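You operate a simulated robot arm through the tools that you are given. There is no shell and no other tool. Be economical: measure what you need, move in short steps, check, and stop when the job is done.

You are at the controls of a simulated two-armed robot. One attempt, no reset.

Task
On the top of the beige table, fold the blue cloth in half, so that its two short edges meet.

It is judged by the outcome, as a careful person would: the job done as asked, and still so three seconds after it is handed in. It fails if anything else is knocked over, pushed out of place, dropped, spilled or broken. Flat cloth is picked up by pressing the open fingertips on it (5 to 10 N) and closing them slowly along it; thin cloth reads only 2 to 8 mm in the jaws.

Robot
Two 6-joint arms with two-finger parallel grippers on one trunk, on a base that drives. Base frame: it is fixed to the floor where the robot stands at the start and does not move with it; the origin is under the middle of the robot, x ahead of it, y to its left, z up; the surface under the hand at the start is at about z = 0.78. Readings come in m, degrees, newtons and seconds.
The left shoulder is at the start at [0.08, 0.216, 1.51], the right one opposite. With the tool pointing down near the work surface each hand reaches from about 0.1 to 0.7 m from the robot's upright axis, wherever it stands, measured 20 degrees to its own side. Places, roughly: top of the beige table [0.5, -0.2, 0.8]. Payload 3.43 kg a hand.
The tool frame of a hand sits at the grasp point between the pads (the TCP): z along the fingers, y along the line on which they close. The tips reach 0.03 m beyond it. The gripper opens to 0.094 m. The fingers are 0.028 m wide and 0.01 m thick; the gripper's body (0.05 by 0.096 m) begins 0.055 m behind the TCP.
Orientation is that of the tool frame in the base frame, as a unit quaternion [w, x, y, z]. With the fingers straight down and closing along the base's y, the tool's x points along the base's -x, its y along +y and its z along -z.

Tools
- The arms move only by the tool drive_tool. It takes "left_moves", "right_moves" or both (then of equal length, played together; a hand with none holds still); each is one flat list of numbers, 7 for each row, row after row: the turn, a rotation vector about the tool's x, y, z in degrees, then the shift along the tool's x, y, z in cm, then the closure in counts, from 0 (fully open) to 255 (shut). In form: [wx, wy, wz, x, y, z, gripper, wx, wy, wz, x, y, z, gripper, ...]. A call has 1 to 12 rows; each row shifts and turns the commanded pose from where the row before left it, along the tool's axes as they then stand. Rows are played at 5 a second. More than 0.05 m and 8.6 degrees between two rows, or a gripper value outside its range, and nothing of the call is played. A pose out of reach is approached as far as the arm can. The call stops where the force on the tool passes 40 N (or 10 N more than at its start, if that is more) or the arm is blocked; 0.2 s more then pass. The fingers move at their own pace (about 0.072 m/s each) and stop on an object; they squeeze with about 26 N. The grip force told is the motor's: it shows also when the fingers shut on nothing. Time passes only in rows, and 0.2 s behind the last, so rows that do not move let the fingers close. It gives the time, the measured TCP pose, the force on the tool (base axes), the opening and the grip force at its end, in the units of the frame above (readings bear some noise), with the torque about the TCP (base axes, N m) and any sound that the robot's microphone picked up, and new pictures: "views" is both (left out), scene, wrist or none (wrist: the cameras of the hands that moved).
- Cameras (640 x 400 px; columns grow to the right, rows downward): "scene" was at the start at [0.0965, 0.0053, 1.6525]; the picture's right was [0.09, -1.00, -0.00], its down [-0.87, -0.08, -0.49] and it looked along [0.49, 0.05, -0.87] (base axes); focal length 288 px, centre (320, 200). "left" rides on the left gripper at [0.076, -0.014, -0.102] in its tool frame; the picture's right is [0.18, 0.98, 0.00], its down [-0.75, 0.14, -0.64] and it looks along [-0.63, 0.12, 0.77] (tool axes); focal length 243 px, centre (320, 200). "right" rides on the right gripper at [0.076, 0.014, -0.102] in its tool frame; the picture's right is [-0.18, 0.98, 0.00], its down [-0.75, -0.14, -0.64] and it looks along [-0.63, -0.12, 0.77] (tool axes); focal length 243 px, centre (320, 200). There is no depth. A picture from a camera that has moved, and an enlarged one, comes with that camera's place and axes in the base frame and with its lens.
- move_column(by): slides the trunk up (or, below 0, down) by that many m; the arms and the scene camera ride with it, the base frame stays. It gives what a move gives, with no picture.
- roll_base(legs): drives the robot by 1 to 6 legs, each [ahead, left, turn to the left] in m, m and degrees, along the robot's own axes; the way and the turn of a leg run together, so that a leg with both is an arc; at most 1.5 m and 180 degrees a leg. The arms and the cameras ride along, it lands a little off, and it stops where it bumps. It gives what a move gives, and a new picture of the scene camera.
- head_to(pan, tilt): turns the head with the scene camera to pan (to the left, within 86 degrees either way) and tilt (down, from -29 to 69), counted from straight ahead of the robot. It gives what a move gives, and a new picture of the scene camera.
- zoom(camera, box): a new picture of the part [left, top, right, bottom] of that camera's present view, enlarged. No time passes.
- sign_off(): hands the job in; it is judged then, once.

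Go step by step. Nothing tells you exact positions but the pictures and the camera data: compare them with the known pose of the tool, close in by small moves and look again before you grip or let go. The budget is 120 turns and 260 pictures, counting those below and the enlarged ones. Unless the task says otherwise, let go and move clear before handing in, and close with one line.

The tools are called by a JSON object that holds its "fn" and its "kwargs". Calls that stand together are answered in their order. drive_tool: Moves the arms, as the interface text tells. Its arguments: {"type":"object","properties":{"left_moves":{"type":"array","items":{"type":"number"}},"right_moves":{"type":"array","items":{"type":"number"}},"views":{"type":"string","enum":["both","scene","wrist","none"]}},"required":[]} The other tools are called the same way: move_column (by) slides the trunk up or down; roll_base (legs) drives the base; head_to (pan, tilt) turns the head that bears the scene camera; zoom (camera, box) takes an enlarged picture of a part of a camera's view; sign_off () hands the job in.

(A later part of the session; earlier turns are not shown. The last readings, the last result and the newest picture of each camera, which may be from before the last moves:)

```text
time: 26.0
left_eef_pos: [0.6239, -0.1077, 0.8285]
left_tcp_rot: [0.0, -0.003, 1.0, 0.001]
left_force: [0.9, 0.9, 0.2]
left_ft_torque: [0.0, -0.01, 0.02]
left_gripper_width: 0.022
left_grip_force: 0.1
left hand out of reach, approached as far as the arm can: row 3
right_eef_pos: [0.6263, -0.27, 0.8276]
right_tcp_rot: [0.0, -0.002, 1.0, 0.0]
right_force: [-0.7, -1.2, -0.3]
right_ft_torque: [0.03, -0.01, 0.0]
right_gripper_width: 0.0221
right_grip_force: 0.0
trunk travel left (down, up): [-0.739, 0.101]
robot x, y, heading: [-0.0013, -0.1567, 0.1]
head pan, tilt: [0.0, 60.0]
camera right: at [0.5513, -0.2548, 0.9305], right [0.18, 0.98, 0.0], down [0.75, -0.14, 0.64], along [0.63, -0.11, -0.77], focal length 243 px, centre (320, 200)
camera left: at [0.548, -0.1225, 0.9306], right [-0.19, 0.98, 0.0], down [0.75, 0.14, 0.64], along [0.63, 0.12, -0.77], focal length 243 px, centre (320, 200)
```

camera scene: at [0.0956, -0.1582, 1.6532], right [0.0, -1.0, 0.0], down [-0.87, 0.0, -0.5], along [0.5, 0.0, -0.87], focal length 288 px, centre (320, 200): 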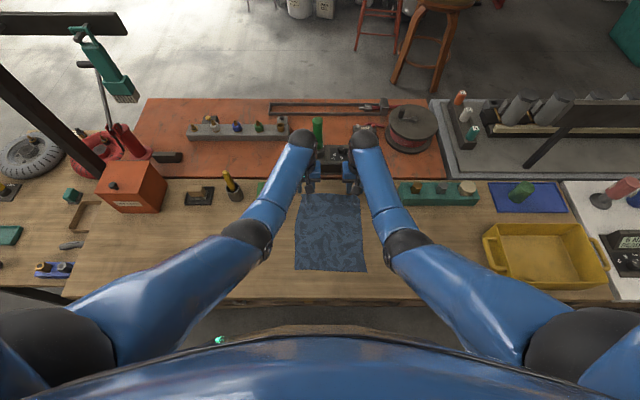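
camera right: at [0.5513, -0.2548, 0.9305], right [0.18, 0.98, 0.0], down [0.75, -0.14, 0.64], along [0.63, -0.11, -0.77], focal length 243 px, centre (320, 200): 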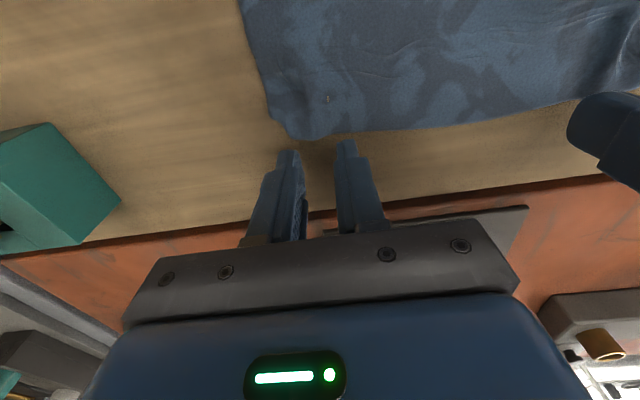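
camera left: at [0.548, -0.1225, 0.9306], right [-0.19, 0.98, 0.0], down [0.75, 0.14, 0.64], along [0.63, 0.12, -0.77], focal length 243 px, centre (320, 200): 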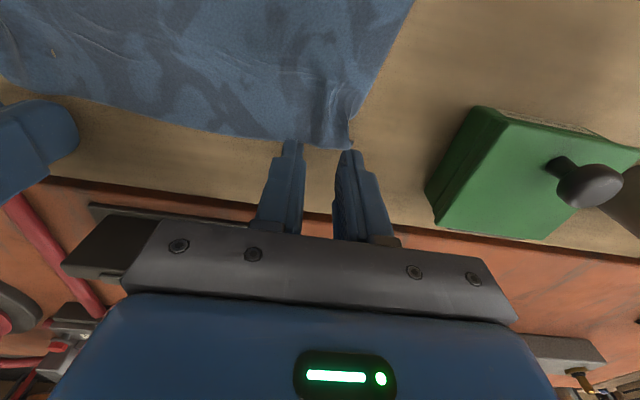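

The left arm is just at its limit here. I'll raise the hands, draw them back 4 cm, and drive the base forward 4 cm to gain reach.

{"fn": "drive_tool", "kwargs": {"left_moves": [0, 0, 0, 0, 0, -3, 195, 0, 0, 0, 2, 0, -3, 195, 0, 0, 0, 2, 0, 0, 195], "right_moves": [0, 0, 0, 0, 0, -3, 195, 0, 0, 0, 2, 0, -3, 195, 0, 0, 0, 2, 0, 0, 195], "views": "none"}}

{"fn": "roll_base", "kwargs": {"legs": [[0.04, 0, 0]]}}

```text
time: 26.8
left_eef_pos: [0.5833, -0.1086, 0.889]
left_tcp_rot: [0.0, -0.003, 1.0, 0.001]
left_force: [0.5, -0.2, -0.3]
left_ft_torque: [-0.03, 0.0, 0.02]
left_gripper_width: 0.0221
left_grip_force: 0.0
right_eef_pos: [0.5848, -0.2696, 0.8871]
right_tcp_rot: [0.001, -0.003, 1.0, 0.001]
right_force: [-0.1, 0.1, -0.2]
right_ft_torque: [-0.02, 0.02, 0.01]
right_gripper_width: 0.022
right_grip_force: 0.1
trunk travel left (down, up): [-0.739, 0.101]
robot x, y, heading: [-0.002, -0.1583, 0.2]
head pan, tilt: [0.0, 60.0]
```

```text
time: 27.7
left_eef_pos: [0.6158, -0.1095, 0.8916]
left_tcp_rot: [0.003, -0.003, 1.0, 0.001]
left_force: [-0.4, 0.9, -1.2]
left_ft_torque: [0.0, -0.08, 0.0]
left_gripper_width: 0.022
left_grip_force: 0.0
right_eef_pos: [0.6178, -0.2695, 0.8901]
right_tcp_rot: [0.003, -0.003, 1.0, 0.0]
right_force: [-0.5, 1.0, 0.7]
right_ft_torque: [-0.01, -0.06, 0.0]
right_gripper_width: 0.0221
right_grip_force: 0.0
trunk travel left (down, up): [-0.739, 0.101]
robot x, y, heading: [0.0367, -0.1584, 0.2]
head pan, tilt: [0.0, 60.0]
camera scene: at [0.1244, -0.1581, 1.654], right [0.0, -1.0, 0.0], down [-0.86, 0.0, -0.51], along [0.51, 0.0, -0.86], focal length 288 px, centre (320, 200)
```

scene: 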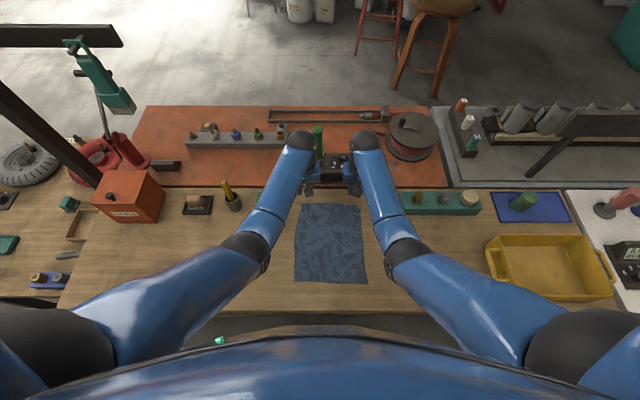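

The base advanced cleanly. I'll descend again to just above contact and read the pose.

{"fn": "drive_tool", "kwargs": {"left_moves": [0, 0, 0, -0.5, 0, 2.5, 195, 0, 0, 0, 0, 0, 2.5, 195, 0, 0, 0, 0, 0, 1.8, 195, 0, 0, 0, 0, 0, 0, 195], "right_moves": [0, 0, 0, -0.2, 0, 2.5, 195, 0, 0, 0, 0, 0, 2.5, 195, 0, 0, 0, 0, 0, 1.8, 195, 0, 0, 0, 0, 0, 0, 195], "views": "wrist"}}

```text
time: 28.7
left_eef_pos: [0.6283, -0.1107, 0.8178]
left_tcp_rot: [-0.002, -0.003, 1.0, 0.001]
left_force: [0.5, 0.1, 0.9]
left_ft_torque: [0.01, 0.03, 0.0]
left_gripper_width: 0.022
left_grip_force: 0.0
right_eef_pos: [0.6273, -0.2713, 0.8163]
right_tcp_rot: [0.0, -0.002, 1.0, 0.0]
right_force: [0.0, 0.2, 1.1]
right_ft_torque: [0.0, 0.01, 0.02]
right_gripper_width: 0.0222
right_grip_force: 0.0
trunk travel left (down, up): [-0.739, 0.101]
robot x, y, heading: [0.0441, -0.1604, 0.2]
head pan, tilt: [0.0, 60.0]
camera right: at [0.5523, -0.2563, 0.9205], right [0.18, 0.98, 0.0], down [0.76, -0.14, 0.64], along [0.63, -0.11, -0.77], focal length 243 px, centre (320, 200)
camera left: at [0.5532, -0.1248, 0.9208], right [-0.19, 0.98, 0.0], down [0.76, 0.14, 0.64], along [0.63, 0.12, -0.77], focal length 243 px, centre (320, 200)
```

right: 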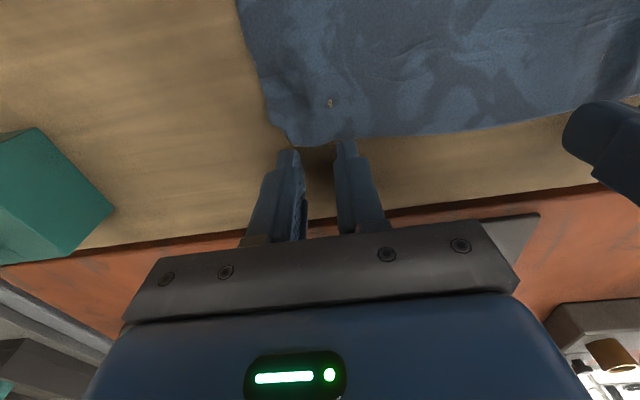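
left: 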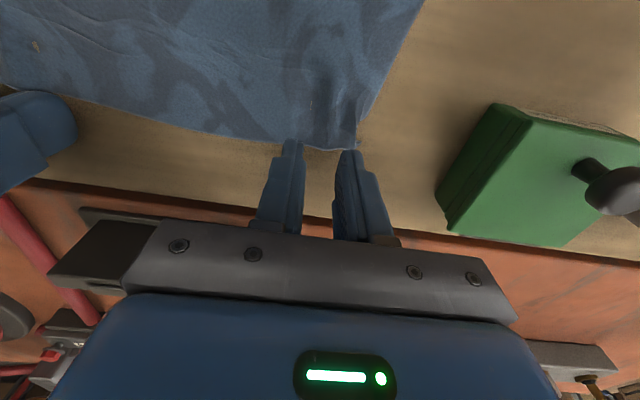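

Close to right; the right hand should shift 5 mm inward. Then I'll press on both sides.

{"fn": "drive_tool", "kwargs": {"left_moves": [0, 0, 0, 0.1, -0.2, 0.4, 195, 0, 0, 0, 0, 0, 0.3, 195, 0, 0, 0, 0, 0, 0.1, 195, 0, 0, 0, 0, 0, 0, 195], "right_moves": [0, 0, 0, 0.3, 0.5, 0.3, 195, 0, 0, 0, 0, 0, 0.3, 195, 0, 0, 0, 0, 0, 0.1, 195, 0, 0, 0, 0, 0, 0, 195], "views": "wrist"}}

```text
time: 29.7
left_eef_pos: [0.6269, -0.1107, 0.8127]
left_tcp_rot: [-0.001, -0.003, 1.0, 0.001]
left_force: [0.0, 0.5, 2.0]
left_ft_torque: [0.01, 0.01, 0.01]
left_gripper_width: 0.022
left_grip_force: 0.0
right_eef_pos: [0.6247, -0.2648, 0.8117]
right_tcp_rot: [0.0, -0.002, 1.0, 0.0]
right_force: [-1.4, -0.4, 5.6]
right_ft_torque: [-0.1, 0.1, 0.01]
right_gripper_width: 0.0222
right_grip_force: 0.2
trunk travel left (down, up): [-0.739, 0.101]
robot x, y, heading: [0.0388, -0.158, 0.3]
head pan, tilt: [0.0, 60.0]
camera right: at [0.5479, -0.2506, 0.9145], right [0.18, 0.98, 0.0], down [0.75, -0.14, 0.64], along [0.63, -0.11, -0.77], focal length 243 px, centre (320, 200)
camera left: at [0.5506, -0.1254, 0.914], right [-0.19, 0.98, 0.0], down [0.75, 0.14, 0.64], along [0.63, 0.12, -0.77], focal length 243 px, centre (320, 200)
```

right: 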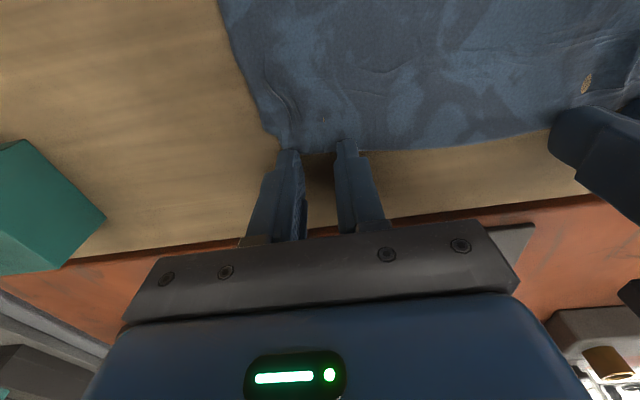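
left: 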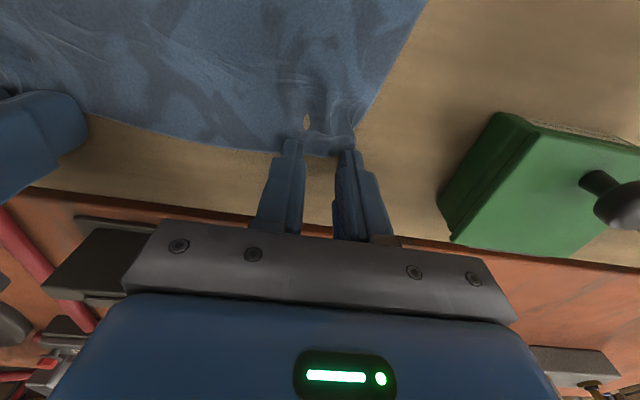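

The fingertips overlap just the edge strip. I'll press the left a bit more and close both slowly.

{"fn": "drive_tool", "kwargs": {"left_moves": [0, 0, 0, 0, 0, 0.12, 195, 0, 0, 0, 0, 0, 0, 195, 0, 0, 0, 0, 0, 0, 203, 0, 0, 0, 0, 0, 0, 211, 0, 0, 0, 0, 0, 0, 219, 0, 0, 0, 0, 0, 0, 227, 0, 0, 0, 0, 0, 0, 235, 0, 0, 0, 0, 0, 0, 243, 0, 0, 0, 0, 0, 0, 255, 0, 0, 0, 0, 0, 0, 255], "right_moves": [0, 0, 0, 0, 0, 0.03, 195, 0, 0, 0, 0, 0, 0, 195, 0, 0, 0, 0, 0, 0, 203, 0, 0, 0, 0, 0, 0, 211, 0, 0, 0, 0, 0, 0, 219, 0, 0, 0, 0, 0, 0, 227, 0, 0, 0, 0, 0, 0, 235, 0, 0, 0, 0, 0, 0, 243, 0, 0, 0, 0, 0, 0, 255, 0, 0, 0, 0, 0, 0, 255], "views": "wrist"}}

```text
time: 31.9
left_eef_pos: [0.6268, -0.1124, 0.8122]
left_tcp_rot: [0.0, -0.003, 1.0, 0.0]
left_force: [1.1, -5.1, 7.8]
left_ft_torque: [-0.17, 0.1, 0.05]
left_gripper_width: 0.0018
left_grip_force: 26.3
right_eef_pos: [0.6222, -0.2651, 0.812]
right_tcp_rot: [0.001, -0.002, 1.0, 0.0]
right_force: [0.8, 3.0, 7.8]
right_ft_torque: [0.07, 0.07, -0.03]
right_gripper_width: 0.001
right_grip_force: 25.7
trunk travel left (down, up): [-0.739, 0.101]
robot x, y, heading: [0.0415, -0.1584, 0.5]
head pan, tilt: [0.0, 60.0]
camera right: at [0.5468, -0.2505, 0.9146], right [0.18, 0.98, 0.0], down [0.75, -0.14, 0.64], along [0.63, -0.11, -0.77], focal length 243 px, centre (320, 200)
camera left: at [0.5501, -0.1259, 0.9137], right [-0.19, 0.98, 0.0], down [0.75, 0.14, 0.64], along [0.63, 0.12, -0.77], focal length 243 px, centre (320, 200)
```

right: 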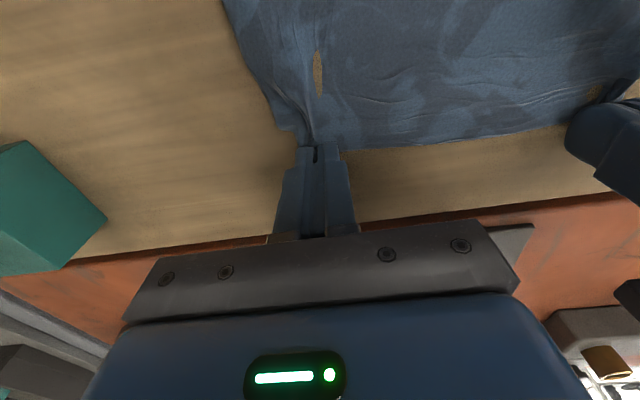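
left: 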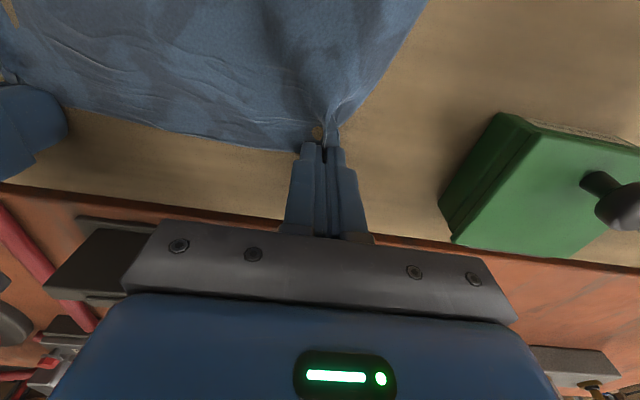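

Both seem to have pinched the edge (the right one reads thinner). I'll lift a little to check.

{"fn": "drive_tool", "kwargs": {"left_moves": [0, 0, 0, 0.3, -0.1, -1, 255, 0, 0, 0, 0.5, 0, -2, 255, 0, 0, 0, 0.5, 0, -2, 255], "right_moves": [0, 0, 0, 0.3, 0.1, -1, 255, 0, 0, 0, 0.5, 0, -2, 255, 0, 0, 0, 0.5, 0, -2, 255], "views": "wrist"}}

```text
time: 32.7
left_eef_pos: [0.6117, -0.1117, 0.8609]
left_tcp_rot: [0.0, -0.003, 1.0, 0.001]
left_force: [0.8, -1.2, -0.4]
left_ft_torque: [-0.09, 0.0, 0.01]
left_gripper_width: 0.0019
left_grip_force: 25.8
right_eef_pos: [0.6085, -0.2632, 0.8613]
right_tcp_rot: [-0.001, -0.002, 1.0, 0.0]
right_force: [-0.1, 1.0, -0.2]
right_ft_torque: [0.09, 0.0, -0.03]
right_gripper_width: 0.001
right_grip_force: 25.7
trunk travel left (down, up): [-0.739, 0.101]
robot x, y, heading: [0.0372, -0.1587, 0.4]
head pan, tilt: [0.0, 60.0]
camera right: at [0.5332, -0.2491, 0.9644], right [0.18, 0.98, 0.0], down [0.75, -0.14, 0.64], along [0.63, -0.12, -0.77], focal length 243 px, centre (320, 200)
camera left: at [0.5361, -0.1263, 0.9627], right [-0.19, 0.98, 0.0], down [0.75, 0.14, 0.64], along [0.63, 0.12, -0.77], focal length 243 px, centre (320, 200)
```

right: 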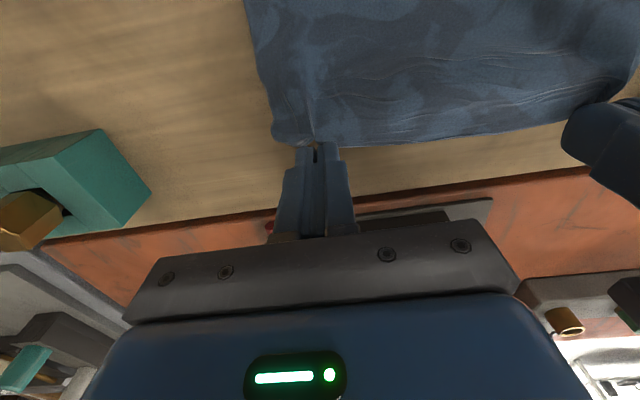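
left: 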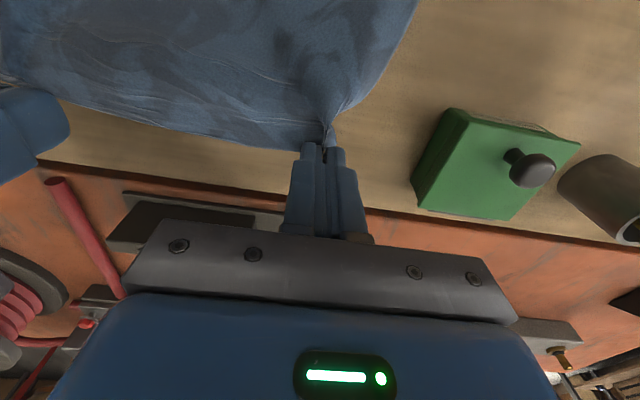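

The edge is held on both sides. Now I'll carry it over in an arc.

{"fn": "drive_tool", "kwargs": {"left_moves": [0, 0, 0, 2.0, 0, -1.6, 255, 0, 0, 0, 2.2, 0, -1.6, 255, 0, 0, 0, 2.2, 0, -1.6, 255, 0, 0, 0, 2.2, 0, -1.2, 255, 0, 0, 0, 2.2, 0, -0.6, 255, 0, 0, 0, 2.2, 0, 0, 255, 0, 0, 0, 2.0, 0, 0.3, 255, 0, 0, 0, 2.0, 0, 0.5, 255, 0, 0, 0, 2.0, 0, 1, 255, 0, 0, 0, 1.8, 0, 1, 255], "right_moves": [0, 0, 0, 2.0, 0, -1.6, 255, 0, 0, 0, 2.2, 0, -1.6, 255, 0, 0, 0, 2.2, 0, -1.6, 255, 0, 0, 0, 2.2, 0, -1.2, 255, 0, 0, 0, 2.2, 0, -0.6, 255, 0, 0, 0, 2.2, 0, 0, 255, 0, 0, 0, 2.0, 0, 0.3, 255, 0, 0, 0, 2.0, 0, 0.5, 255, 0, 0, 0, 2.0, 0, 1, 255, 0, 0, 0, 1.5, 0, 1, 255]}}

```text
time: 34.9
left_eef_pos: [0.4044, -0.1133, 0.8994]
left_tcp_rot: [-0.001, -0.003, 1.0, 0.001]
left_force: [0.0, -1.8, 0.3]
left_ft_torque: [-0.06, -0.02, 0.01]
left_gripper_width: 0.0015
left_grip_force: 26.2
right_eef_pos: [0.4057, -0.2653, 0.8988]
right_tcp_rot: [0.001, -0.003, 1.0, -0.001]
right_force: [-0.4, 1.6, 1.4]
right_ft_torque: [0.02, -0.01, 0.02]
right_gripper_width: 0.0007
right_grip_force: 26.1
trunk travel left (down, up): [-0.739, 0.101]
robot x, y, heading: [0.0402, -0.1563, 0.4]
head pan, tilt: [0.0, 60.0]
camera scene: at [0.1342, -0.158, 1.6533], right [0.0, -1.0, 0.0], down [-0.87, 0.0, -0.5], along [0.5, 0.0, -0.87], focal length 288 px, centre (320, 200)
camera right: at [0.3295, -0.2504, 1.0018], right [0.18, 0.98, 0.0], down [0.75, -0.14, 0.64], along [0.63, -0.11, -0.77], focal length 243 px, centre (320, 200)
camera left: at [0.3293, -0.1282, 1.0016], right [-0.19, 0.98, 0.0], down [0.75, 0.14, 0.64], along [0.63, 0.12, -0.77], focal length 243 px, centre (320, 200)
```

scene: 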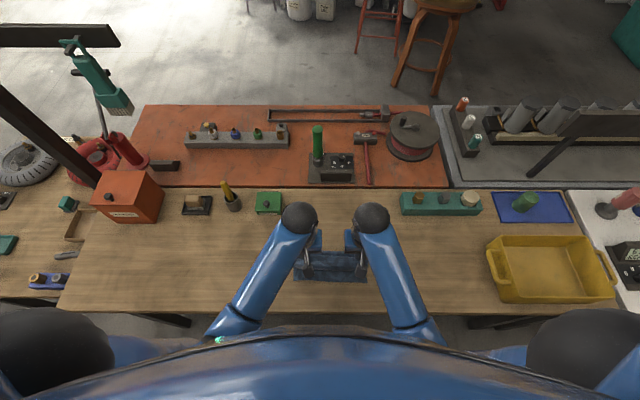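
right: 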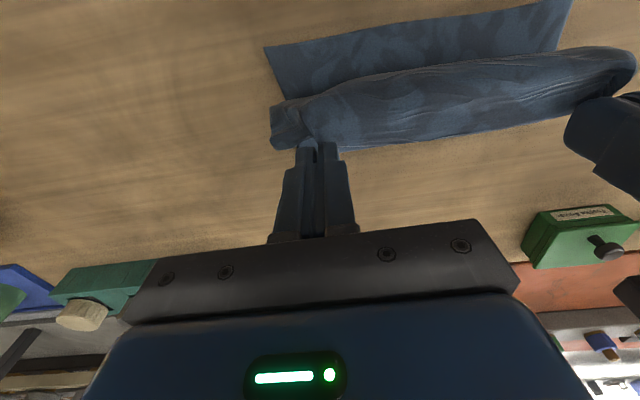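
left: 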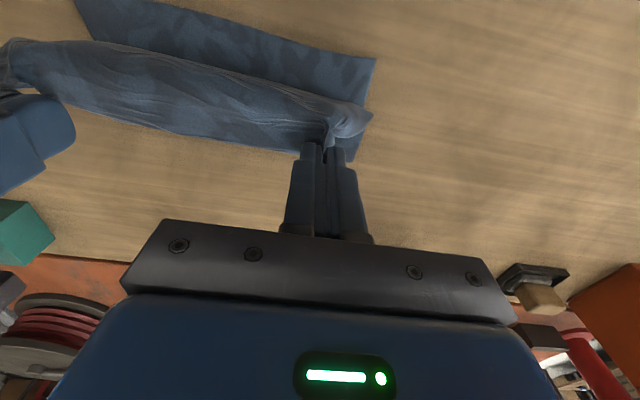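

The near edge is at x≈0.355 with both layers in view. I'll tilt the hands back 40° as before to roll the edge over.

{"fn": "drive_tool", "kwargs": {"left_moves": [0, -8, 0, 0.7, 0, 0, 255, 0, -8, 0, 0.7, 0, 0, 255, 0, -8, 0, 0.7, 0, 0, 255, 0, -8, 0, 0.7, 0, 0, 255, 0, -8, 0, 0.7, 0, 0, 255], "right_moves": [0, -8, 0, 0.7, 0, 0, 255, 0, -8, 0, 0.7, 0, 0, 255, 0, -8, 0, 0.7, 0, 0, 255, 0, -8, 0, 0.7, 0, 0, 255, 0, -8, 0, 0.7, 0, 0, 255]}}

```text
time: 36.1
left_eef_pos: [0.372, -0.113, 0.8903]
left_tcp_rot: [0.343, -0.002, 0.939, 0.001]
left_force: [0.0, -1.9, -0.1]
left_ft_torque: [-0.07, 0.01, -0.02]
left_gripper_width: 0.0017
left_grip_force: 26.2
right_eef_pos: [0.3708, -0.2661, 0.8896]
right_tcp_rot: [0.344, -0.003, 0.939, 0.001]
right_force: [0.2, 1.6, 0.2]
right_ft_torque: [0.09, -0.02, 0.03]
right_gripper_width: 0.0008
right_grip_force: 26.1
trunk travel left (down, up): [-0.739, 0.101]
robot x, y, heading: [0.0382, -0.1583, 0.1]
head pan, tilt: [0.0, 60.0]
camera scene: at [0.1339, -0.1583, 1.6533], right [0.0, -1.0, 0.0], down [-0.87, 0.0, -0.5], along [0.5, 0.0, -0.87], focal length 288 px, centre (320, 200)
camera right: at [0.2475, -0.2512, 0.9196], right [0.14, 0.98, 0.12], down [0.16, -0.14, 0.98], along [0.98, -0.11, -0.18], focal length 243 px, centre (320, 200)
camera left: at [0.2481, -0.128, 0.9196], right [-0.15, 0.98, -0.12], down [0.16, 0.14, 0.98], along [0.98, 0.12, -0.18], focal length 243 px, centre (320, 200)
```

scene: 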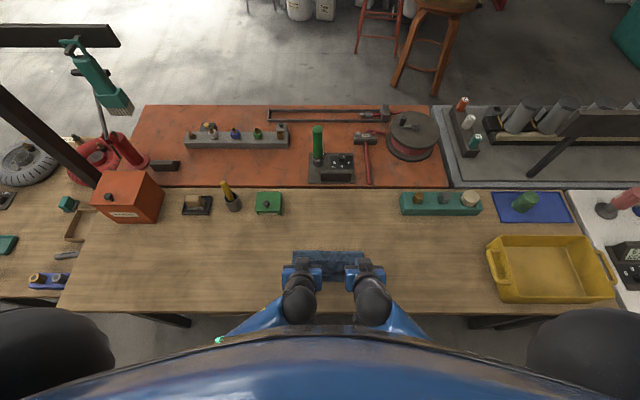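
right: 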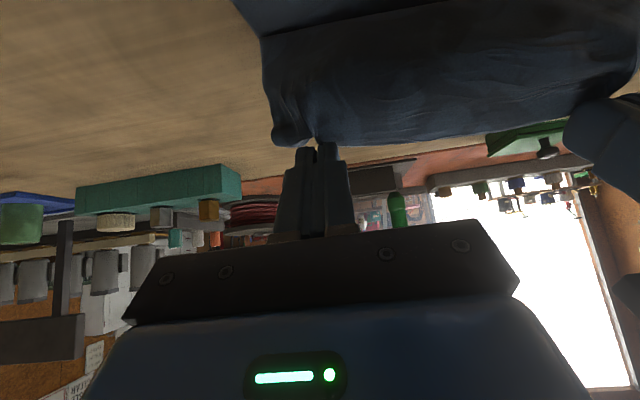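
left: 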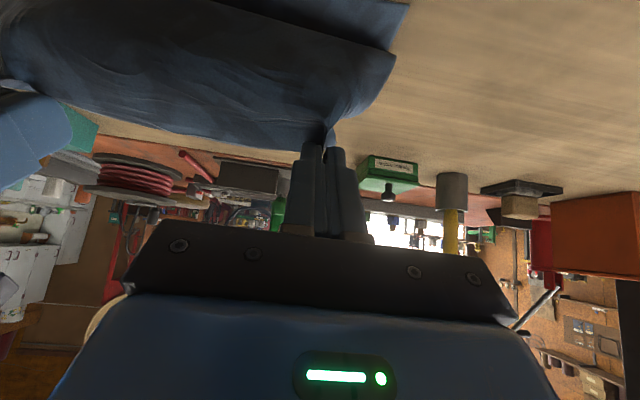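

The pinch sits at the fingers' lower corner, now about 9 cm over the table. I'll lower it toward the near edge (x≈0.353).

{"fn": "drive_tool", "kwargs": {"left_moves": [0, 0, 0, 1.7, 0, 0.9, 255, 0, 0, 0, 1.7, 0, 0.9, 255, 0, 0, 0, 1.7, 0, 0.9, 255, 0, 0, 0, 1.2, 0, 0.6, 255], "right_moves": [0, 0, 0, 1.7, 0, 0.9, 255, 0, 0, 0, 1.7, 0, 0.9, 255, 0, 0, 0, 1.7, 0, 0.9, 255, 0, 0, 0, 1.2, 0, 0.6, 255]}}

{"fn": "zoom", "kwargs": {"camera": "scene", "box": [240, 220, 420, 330]}}

```text
time: 37.1
left_eef_pos: [0.3463, -0.1138, 0.8228]
left_tcp_rot: [0.341, -0.003, 0.94, 0.001]
left_force: [0.0, -3.2, -0.4]
left_ft_torque: [-0.12, 0.01, -0.05]
left_gripper_width: 0.0019
left_grip_force: 25.1
right_eef_pos: [0.3455, -0.2657, 0.8231]
right_tcp_rot: [0.341, -0.002, 0.94, 0.0]
right_force: [0.2, 2.9, 0.9]
right_ft_torque: [0.12, -0.01, 0.1]
right_gripper_width: 0.0011
right_grip_force: 26.0
trunk travel left (down, up): [-0.739, 0.101]
robot x, y, heading: [0.0399, -0.1579, 0.4]
head pan, tilt: [0.0, 60.0]
camera scene: at [0.1358, -0.1582, 1.6532], right [0.0, -1.0, 0.0], down [-0.87, 0.0, -0.5], along [0.5, 0.0, -0.87], focal length 288 px, centre (320, 200)
camera right: at [0.2228, -0.252, 0.853], right [0.14, 0.98, 0.12], down [0.17, -0.14, 0.98], along [0.98, -0.11, -0.18], focal length 243 px, centre (320, 200)
camera left: at [0.2223, -0.1275, 0.8529], right [-0.15, 0.98, -0.12], down [0.17, 0.14, 0.98], along [0.98, 0.12, -0.18], focal length 243 px, centre (320, 200)
```

scene: 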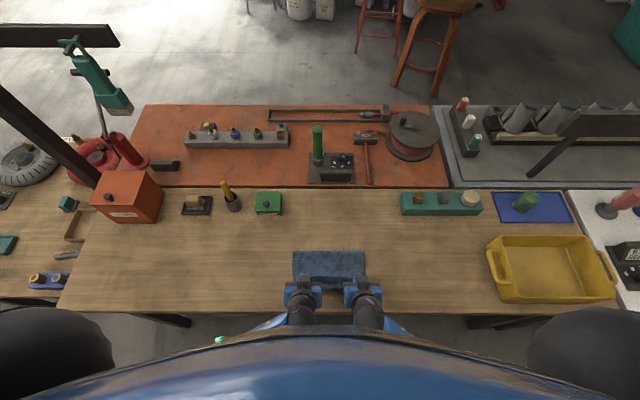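
right: 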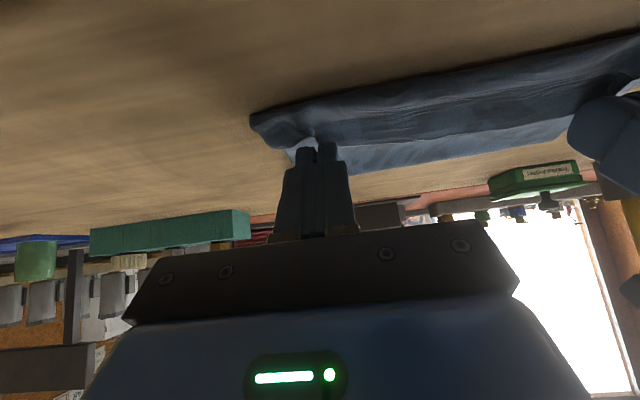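
left: 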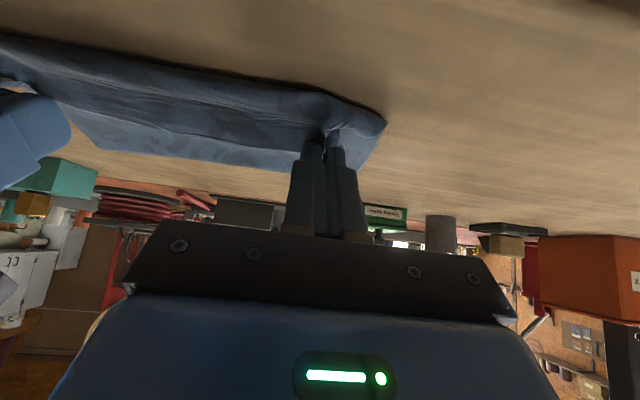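

```text
3.56 times, centred on (330, 275) of scene
camera zoom: at [0.1358, -0.1582, 1.6532], right [0.0, -1.0, 0.0], down [-0.87, 0.0, -0.5], along [0.5, 0.0, -0.87], focal length 1023 px, centre (284, -67)
```

zoom: 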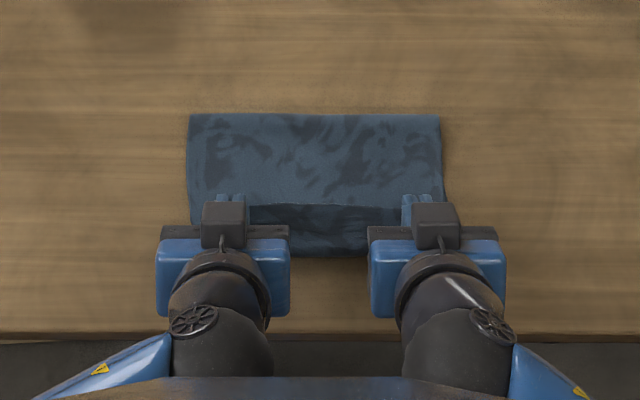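

The top edge is at x≈0.365 and the bottom layer's near edge at about 0.34, with some slack in a hump at the fold. I'll move the held edge about 1.7 cm further toward me and down onto the table.

{"fn": "drive_tool", "kwargs": {"left_moves": [0, 0, 0, 0.9, 0, -0.2, 255, 0, 0, 0, 0.85, 0, -0.2, 255, 0, 0, 0, 0, 0, 0, 255], "right_moves": [0, 0, 0, 0.9, 0, -0.2, 255, 0, 0, 0, 0.85, 0, -0.2, 255, 0, 0, 0, 0, 0, 0, 255], "views": "wrist"}}

{"fn": "zoom", "kwargs": {"camera": "scene", "box": [270, 230, 390, 320]}}

```text
time: 37.9
left_eef_pos: [0.3303, -0.1142, 0.816]
left_tcp_rot: [0.342, -0.004, 0.94, 0.001]
left_force: [2.2, -1.3, 6.2]
left_ft_torque: [-0.05, -0.09, -0.01]
left_gripper_width: 0.0018
left_grip_force: 26.6
right_eef_pos: [0.33, -0.266, 0.8158]
right_tcp_rot: [0.342, -0.002, 0.94, 0.0]
right_force: [0.2, 2.4, 1.3]
right_ft_torque: [0.06, -0.03, 0.02]
right_gripper_width: 0.0008
right_grip_force: 26.0
trunk travel left (down, up): [-0.739, 0.101]
robot x, y, heading: [0.0386, -0.1559, 0.5]
head pan, tilt: [0.0, 60.0]
camera right: at [0.2063, -0.2513, 0.8458], right [0.14, 0.98, 0.12], down [0.17, -0.14, 0.98], along [0.98, -0.11, -0.18], focal length 243 px, centre (320, 200)
camera left: at [0.2067, -0.1285, 0.8455], right [-0.15, 0.98, -0.12], down [0.16, 0.14, 0.98], along [0.98, 0.13, -0.18], focal length 243 px, centre (320, 200)
```

right: 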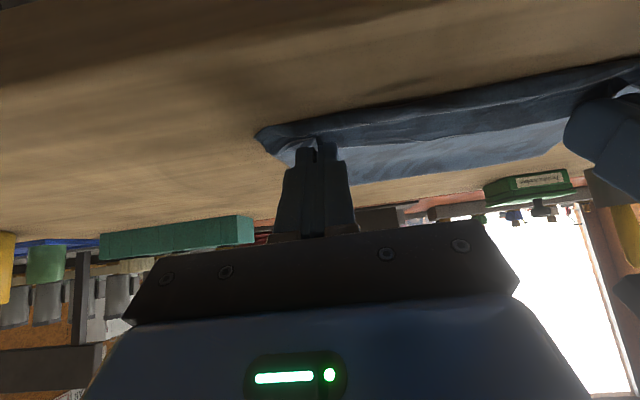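
left: 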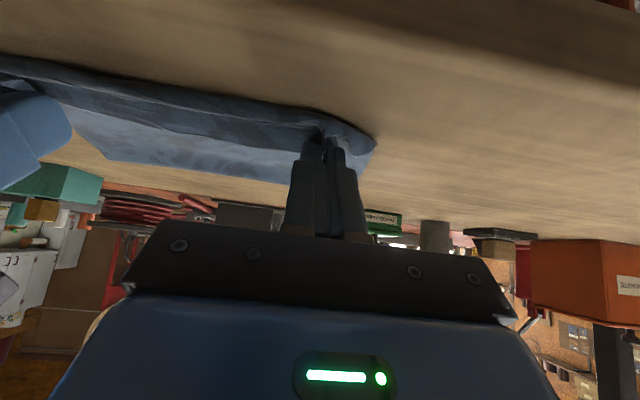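

```text
4.44 times, centred on (330, 275) of scene
camera zoom: at [0.1353, -0.158, 1.6534], right [0.0, -1.0, 0.0], down [-0.87, 0.0, -0.5], along [0.5, 0.0, -0.87], focal length 1279 px, centre (276, -133)
```

zoom: 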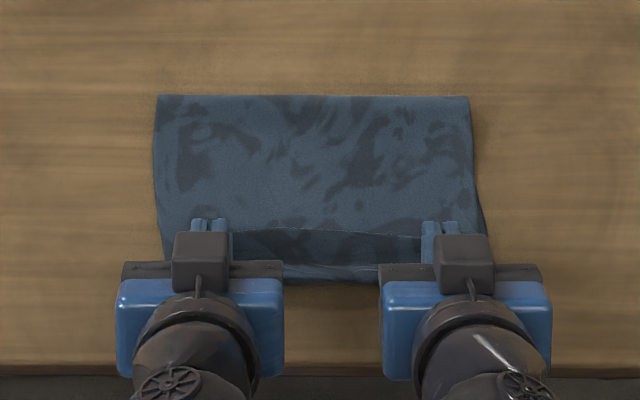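

Comparing with the earlier frames, the fold line slipped to x≈0.45 and the slack has made a belly toward me. I'll lift the edge, carry it back out past the middle, and re-lay it with a lower, rolling path.

{"fn": "drive_tool", "kwargs": {"left_moves": [0, 0, 0, -4.18, 0, -2.1, 255, 0, 0, 0, -4.55, 0, -0.75, 255, 0, 0, 0, -4.03, 0, 1.42, 255, 0, 0, 0, -4.03, 0, 1.42, 255, 0, 0, 0, -3.06, 0, 2.57, 255, 0, 0, 0, -2.1, 0, 3.72, 255, 0, 0, 0, -0.69, 0, 3.84, 255, 0, 0, 0, 0, 0, 0, 255], "right_moves": [0, 0, 0, -4.18, 0, -2.1, 255, 0, 0, 0, -4.55, 0, -0.75, 255, 0, 0, 0, -4.03, 0, 1.42, 255, 0, 0, 0, -4.03, 0, 1.42, 255, 0, 0, 0, -3.06, 0, 2.57, 255, 0, 0, 0, -2.1, 0, 3.72, 255, 0, 0, 0, -0.69, 0, 3.84, 255, 0, 0, 0, 0, 0, 0, 255]}}

{"fn": "zoom", "kwargs": {"camera": "scene", "box": [250, 180, 410, 300]}}

```text
time: 39.7
left_eef_pos: [0.5682, -0.112, 0.8847]
left_tcp_rot: [0.341, -0.001, 0.94, 0.001]
left_force: [0.2, -3.7, -0.6]
left_ft_torque: [-0.07, 0.01, -0.03]
left_gripper_width: 0.0014
left_grip_force: 25.7
right_eef_pos: [0.5662, -0.2633, 0.8861]
right_tcp_rot: [0.343, -0.003, 0.94, 0.001]
right_force: [-0.3, 2.6, -0.1]
right_ft_torque: [0.07, 0.01, 0.01]
right_gripper_width: 0.0013
right_grip_force: 26.1
trunk travel left (down, up): [-0.739, 0.101]
robot x, y, heading: [0.0396, -0.1551, 0.3]
head pan, tilt: [0.0, 60.0]
camera scene: at [0.1344, -0.158, 1.6533], right [0.0, -1.0, 0.0], down [-0.87, 0.0, -0.5], along [0.5, 0.0, -0.87], focal length 288 px, centre (320, 200)
camera right: at [0.4428, -0.2501, 0.9154], right [0.14, 0.98, 0.12], down [0.16, -0.14, 0.98], along [0.98, -0.11, -0.18], focal length 243 px, centre (320, 200)
camera left: at [0.444, -0.1265, 0.9138], right [-0.15, 0.98, -0.12], down [0.17, 0.14, 0.98], along [0.98, 0.12, -0.18], focal length 243 px, centre (320, 200)
```

scene: 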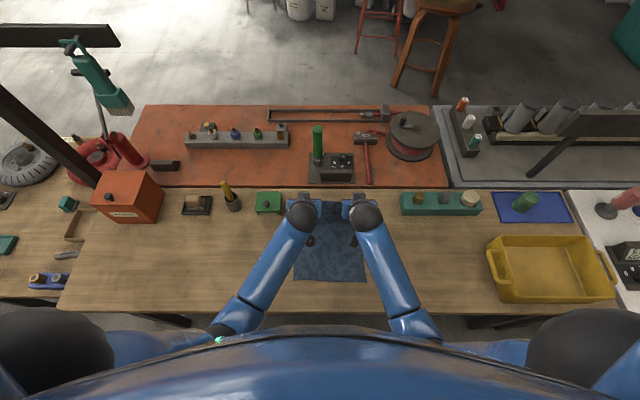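
right: 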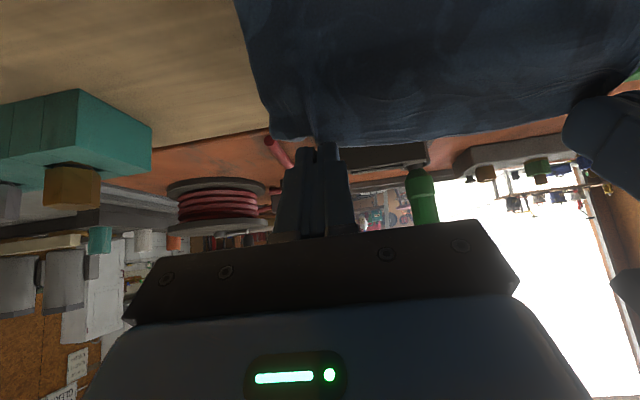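
left: 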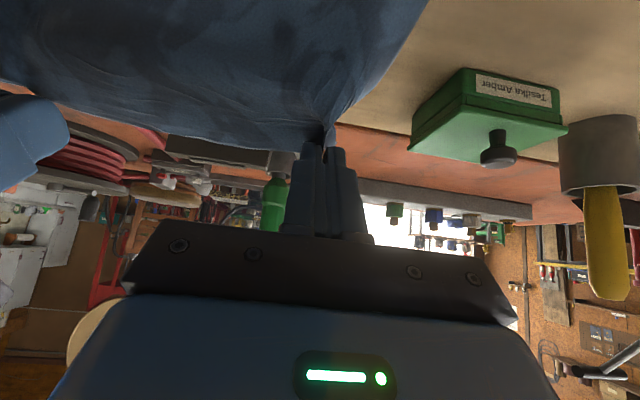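

```text
3.33 times, centred on (330, 240) of scene
camera zoom: at [0.1344, -0.158, 1.6533], right [0.0, -1.0, 0.0], down [-0.87, 0.0, -0.5], along [0.5, 0.0, -0.87], focal length 959 px, centre (287, 67)
```

zoom: 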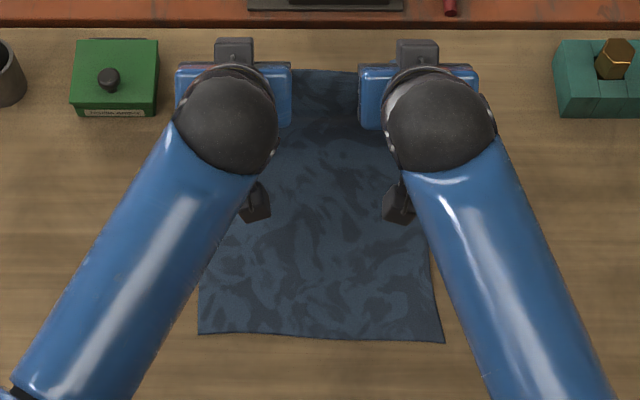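

The cloth is spread again, with the near edge still at x≈0.353, so the middle is at about 0.49. I'll bring the edge over again on a tighter inner path so it rolls down without pulling.

{"fn": "drive_tool", "kwargs": {"left_moves": [0, 0, 0, 1.35, 0, -3.61, 255, 0, 0, 0, 2.04, 0, -3.02, 255, 0, 0, 0, 2.62, 0, -1.55, 255, 0, 0, 0, 2.69, 0, -0.69, 255, 0, 0, 0, 2.95, 0, -0.38, 255, 0, 0, 0, 2.43, 0, -0.22, 255, 0, 0, 0, 0, 0, 0, 255], "right_moves": [0, 0, 0, 1.35, 0, -3.61, 255, 0, 0, 0, 2.04, 0, -3.02, 255, 0, 0, 0, 2.62, 0, -1.55, 255, 0, 0, 0, 2.69, 0, -0.69, 255, 0, 0, 0, 2.95, 0, -0.38, 255, 0, 0, 0, 2.43, 0, -0.22, 255, 0, 0, 0, 0, 0, 0, 255], "views": "wrist"}}

{"fn": "zoom", "kwargs": {"camera": "scene", "box": [250, 190, 410, 310]}}

```text
time: 41.3
left_eef_pos: [0.3992, -0.112, 0.8654]
left_tcp_rot: [0.341, -0.002, 0.94, 0.002]
left_force: [0.4, -2.7, -0.8]
left_ft_torque: [-0.13, 0.02, 0.0]
left_gripper_width: 0.0018
left_grip_force: 25.8
right_eef_pos: [0.3977, -0.2663, 0.8649]
right_tcp_rot: [0.342, -0.003, 0.94, 0.001]
right_force: [0.7, 3.6, -0.7]
right_ft_torque: [0.1, 0.02, 0.04]
right_gripper_width: 0.001
right_grip_force: 25.7
trunk travel left (down, up): [-0.739, 0.101]
robot x, y, heading: [0.035, -0.1565, 0.2]
head pan, tilt: [0.0, 60.0]
camera right: at [0.274, -0.2519, 0.8947], right [0.14, 0.98, 0.12], down [0.17, -0.14, 0.98], along [0.98, -0.11, -0.18], focal length 243 px, centre (320, 200)
camera left: at [0.275, -0.1276, 0.8951], right [-0.15, 0.98, -0.12], down [0.17, 0.14, 0.98], along [0.98, 0.12, -0.18], focal length 243 px, centre (320, 200)
```

right: 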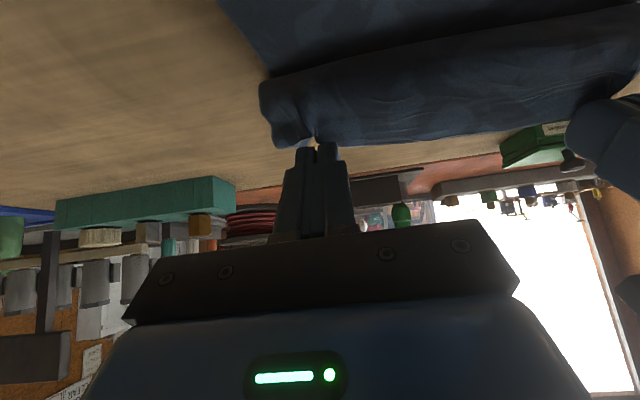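
left: 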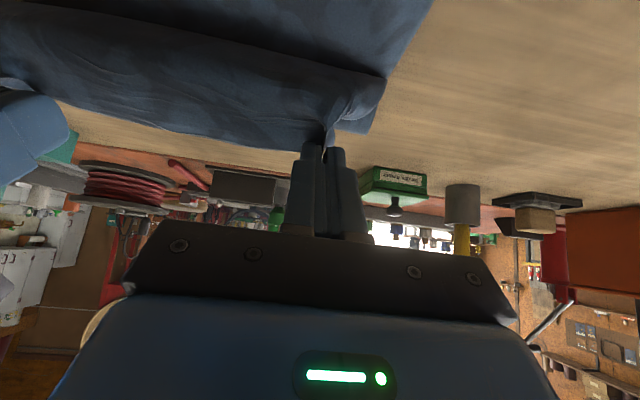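

```text
3.33 times, centred on (330, 250) of scene
camera zoom: at [0.1364, -0.158, 1.6531], right [0.0, -1.0, 0.0], down [-0.87, 0.0, -0.5], along [0.5, 0.0, -0.87], focal length 959 px, centre (287, 33)
```

zoom: 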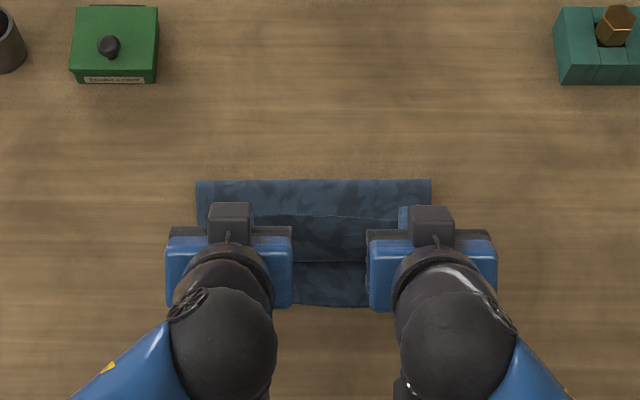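

This time the fold formed at x≈0.47: lower crossing height moves the fold outward, so I'll go back once more and cross at about 8.4 cm to get it near 0.49.

{"fn": "drive_tool", "kwargs": {"left_moves": [0, 0, 0, -2.43, 0, 0.22, 255, 0, 0, 0, -2.95, 0, 0.38, 255, 0, 0, 0, -2.69, 0, 0.69, 255, 0, 0, 0, -2.62, 0, 1.55, 255, 0, 0, 0, -2.04, 0, 3.02, 255, 0, 0, 0, -1.35, 0, 3.61, 255, 0, 0, 0, 0.15, 0, 1.97, 255, 0, 0, 0, 0, 0, 0, 255], "right_moves": [0, 0, 0, -2.43, 0, 0.22, 255, 0, 0, 0, -2.95, 0, 0.38, 255, 0, 0, 0, -2.69, 0, 0.69, 255, 0, 0, 0, -2.62, 0, 1.55, 255, 0, 0, 0, -2.04, 0, 3.02, 255, 0, 0, 0, -1.35, 0, 3.61, 255, 0, 0, 0, 0.15, 0, 1.97, 255, 0, 0, 0, 0, 0, 0, 255], "views": "none"}}

{"fn": "drive_tool", "kwargs": {"left_moves": [0, 0, 0, 1.01, 0, -3.46, 255, 0, 0, 0, 2.42, 0, -2.56, 255, 0, 0, 0, 2.68, 0, -2.25, 255, 0, 0, 0, 2.94, 0, -1.94, 255, 0, 0, 0, 2.62, 0, -1.55, 255, 0, 0, 0, 0, 0, 0, 255], "right_moves": [0, 0, 0, 1.01, 0, -3.46, 255, 0, 0, 0, 2.42, 0, -2.56, 255, 0, 0, 0, 2.68, 0, -2.25, 255, 0, 0, 0, 2.94, 0, -1.94, 255, 0, 0, 0, 2.62, 0, -1.55, 255, 0, 0, 0, 0, 0, 0, 255], "views": "wrist"}}

{"fn": "zoom", "kwargs": {"camera": "scene", "box": [250, 190, 410, 310]}}

```text
time: 43.1
left_eef_pos: [0.5782, -0.1115, 0.8676]
left_tcp_rot: [0.341, -0.002, 0.94, 0.002]
left_force: [-0.4, -2.5, 0.2]
left_ft_torque: [-0.09, 0.01, -0.03]
left_gripper_width: 0.0016
left_grip_force: 26.0
right_eef_pos: [0.578, -0.2639, 0.8672]
right_tcp_rot: [0.342, -0.002, 0.94, 0.0]
right_force: [0.8, 3.7, 1.0]
right_ft_torque: [0.11, 0.02, 0.05]
right_gripper_width: 0.0008
right_grip_force: 26.2
trunk travel left (down, up): [-0.739, 0.101]
robot x, y, heading: [0.0378, -0.1592, 0.0]
head pan, tilt: [0.0, 60.0]
```

```text
time: 44.5
left_eef_pos: [0.415, -0.1138, 0.8834]
left_tcp_rot: [0.34, -0.001, 0.94, 0.001]
left_force: [0.1, -0.3, -0.2]
left_ft_torque: [-0.04, -0.03, 0.0]
left_gripper_width: 0.0018
left_grip_force: 25.8
right_eef_pos: [0.4146, -0.2631, 0.8806]
right_tcp_rot: [0.342, -0.003, 0.94, 0.001]
right_force: [-0.7, 1.0, 1.1]
right_ft_torque: [0.04, -0.01, 0.01]
right_gripper_width: 0.0009
right_grip_force: 25.8
trunk travel left (down, up): [-0.739, 0.101]
robot x, y, heading: [0.0392, -0.159, 0.1]
head pan, tilt: [0.0, 60.0]
camera right: at [0.291, -0.2491, 0.9102], right [0.14, 0.98, 0.12], down [0.17, -0.14, 0.98], along [0.98, -0.11, -0.18], focal length 243 px, centre (320, 200)
camera left: at [0.2911, -0.1275, 0.9126], right [-0.15, 0.98, -0.12], down [0.17, 0.14, 0.98], along [0.97, 0.12, -0.18], focal length 243 px, centre (320, 200)
```

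right: 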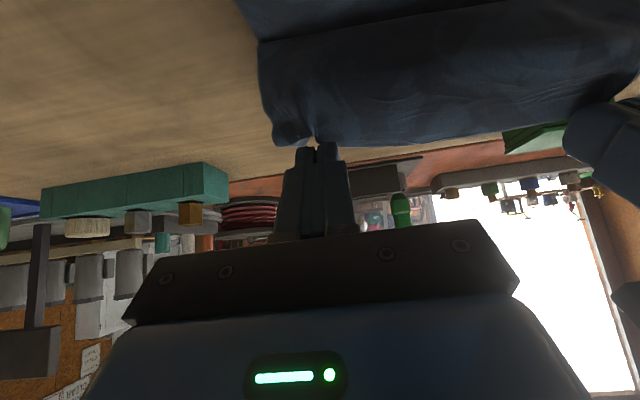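
left: 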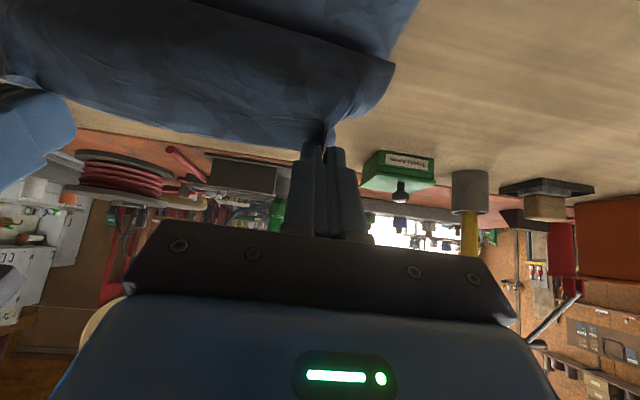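

```text
3.33 times, centred on (330, 250) of scene
camera zoom: at [0.1368, -0.1581, 1.6531], right [0.0, -1.0, 0.0], down [-0.87, 0.0, -0.5], along [0.5, 0.0, -0.87], focal length 959 px, centre (287, 33)
```

zoom: 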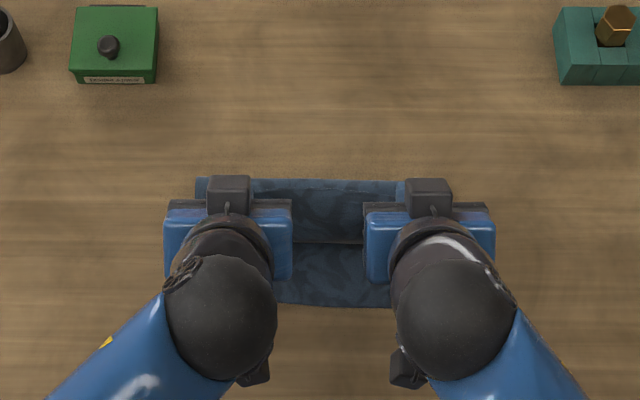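

The fold is at about 0.475 with a loose loop, which is close. I'll bring the edge forward ahead of the belly to draw it straight, then look.

{"fn": "drive_tool", "kwargs": {"left_moves": [0, 0, 0, 2.8, 0, -2.35, 255, 0, 0, 0, 3.14, 0, -0.93, 255, 0, 0, 0, 3.21, 0, -0.08, 255, 0, 0, 0, 1.39, 0, 1.19, 255, 0, 0, 0, 0, 0, 0, 255], "right_moves": [0, 0, 0, 2.8, 0, -2.35, 255, 0, 0, 0, 3.14, 0, -0.93, 255, 0, 0, 0, 3.21, 0, -0.08, 255, 0, 0, 0, 1.39, 0, 1.19, 255, 0, 0, 0, 0, 0, 0, 255], "views": "wrist"}}

{"fn": "zoom", "kwargs": {"camera": "scene", "box": [250, 200, 410, 320]}}

```text
time: 45.9
left_eef_pos: [0.3304, -0.118, 0.8533]
left_tcp_rot: [0.347, -0.037, 0.937, -0.026]
left_force: [-0.7, 0.1, 0.6]
left_ft_torque: [0.0, -0.01, -0.01]
left_gripper_width: 0.0017
left_grip_force: 25.9
right_eef_pos: [0.3177, -0.2651, 0.8278]
right_tcp_rot: [0.342, -0.002, 0.94, 0.001]
right_force: [0.3, 0.6, 0.6]
right_ft_torque: [-0.01, -0.01, -0.02]
right_gripper_width: 0.0008
right_grip_force: 25.8
trunk travel left (down, up): [-0.739, 0.101]
robot x, y, heading: [0.0365, -0.1552, 0.1]
head pan, tilt: [0.0, 60.0]
stopped in row 5 (left hand): the arm was blocked; the commanded pose is now the measured one
camera right: at [0.1958, -0.2501, 0.8582], right [0.14, 0.98, 0.12], down [0.17, -0.14, 0.98], along [0.98, -0.11, -0.18], focal length 243 px, centre (320, 200)
camera left: at [0.2077, -0.1372, 0.8825], right [-0.19, 0.96, -0.19], down [0.14, 0.22, 0.96], along [0.97, 0.16, -0.18], focal length 243 px, centre (320, 200)
```

right: 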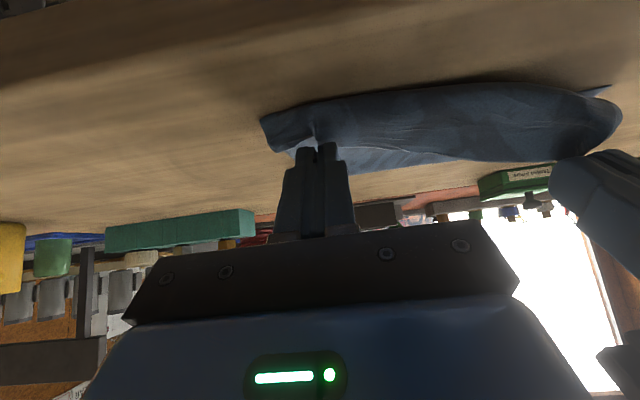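
left: 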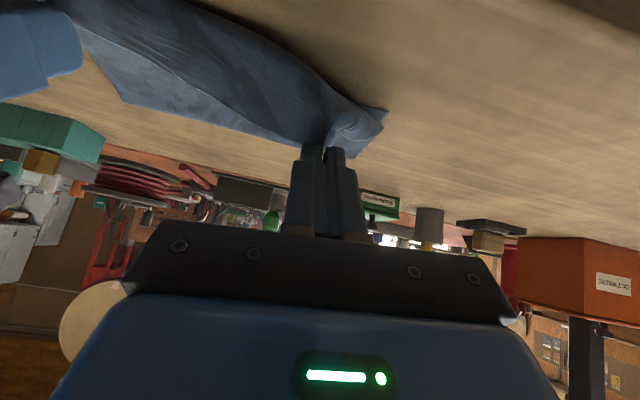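

```text
3.33 times, centred on (330, 260) of scene
camera zoom: at [0.1361, -0.1582, 1.6508], right [0.0, -1.0, 0.0], down [-0.87, 0.0, -0.5], along [0.5, 0.0, -0.87], focal length 959 px, centre (287, 0)
```

zoom: 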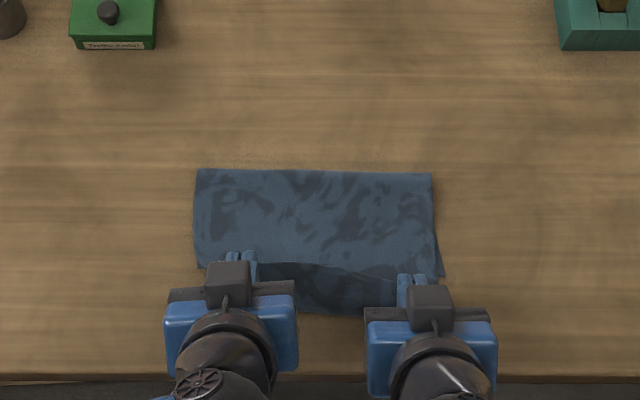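

The left arm got blocked: with the base 4 cm forward, this spot is too close in. I'll move both hands forward and level the left hand, then back the base up 6 cm so the near edge is comfortable.

{"fn": "drive_tool", "kwargs": {"left_moves": [-1.35, 0.6, 5.0, -2.57, 0.2, 0.41, 255, 0, 0, 0, -2.57, 0.2, 0.41, 255, 0, 0, 0, 0, 0, 0, 255], "right_moves": [0, 0, 0, -3.85, 0, -0.16, 255, 0, 0, 0, -3.85, 0, -0.16, 255, 0, 0, 0, 0, 0, 0, 255], "views": "none"}}

{"fn": "roll_base", "kwargs": {"legs": [[-0.05, 0, 0]]}}

```text
time: 46.7
left_eef_pos: [0.3739, -0.1154, 0.8781]
left_tcp_rot: [0.342, 0.007, 0.94, 0.003]
left_force: [-0.4, -0.6, 0.4]
left_ft_torque: [-0.05, 0.0, 0.02]
left_gripper_width: 0.0018
left_grip_force: 26.1
right_eef_pos: [0.3766, -0.2638, 0.8833]
right_tcp_rot: [0.341, -0.002, 0.94, 0.0]
right_force: [0.0, 0.0, -0.1]
right_ft_torque: [-0.02, -0.02, 0.01]
right_gripper_width: 0.0011
right_grip_force: 26.0
trunk travel left (down, up): [-0.739, 0.101]
robot x, y, heading: [0.0375, -0.1565, 0.4]
head pan, tilt: [0.0, 60.0]
```

```text
time: 47.6
left_eef_pos: [0.3311, -0.1157, 0.8757]
left_tcp_rot: [0.339, 0.008, 0.941, 0.002]
left_force: [1.0, 0.1, -0.5]
left_ft_torque: [0.01, 0.04, 0.01]
left_gripper_width: 0.0018
left_grip_force: 26.1
right_eef_pos: [0.3342, -0.2631, 0.8809]
right_tcp_rot: [0.339, -0.002, 0.941, 0.001]
right_force: [0.4, 0.1, 0.1]
right_ft_torque: [0.01, -0.01, -0.01]
right_gripper_width: 0.001
right_grip_force: 26.1
trunk travel left (down, up): [-0.739, 0.101]
robot x, y, heading: [-0.011, -0.1543, 0.2]
head pan, tilt: [0.0, 60.0]
camera scene: at [0.0997, -0.1583, 1.6521], right [0.0, -1.0, 0.0], down [-0.87, 0.0, -0.49], along [0.49, 0.0, -0.87], focal length 288 px, centre (320, 200)
```

scene: 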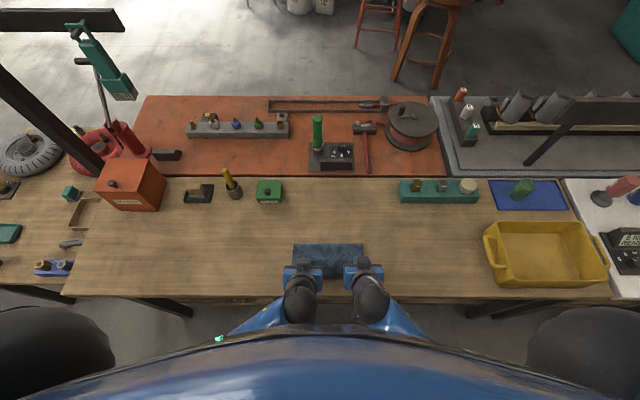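

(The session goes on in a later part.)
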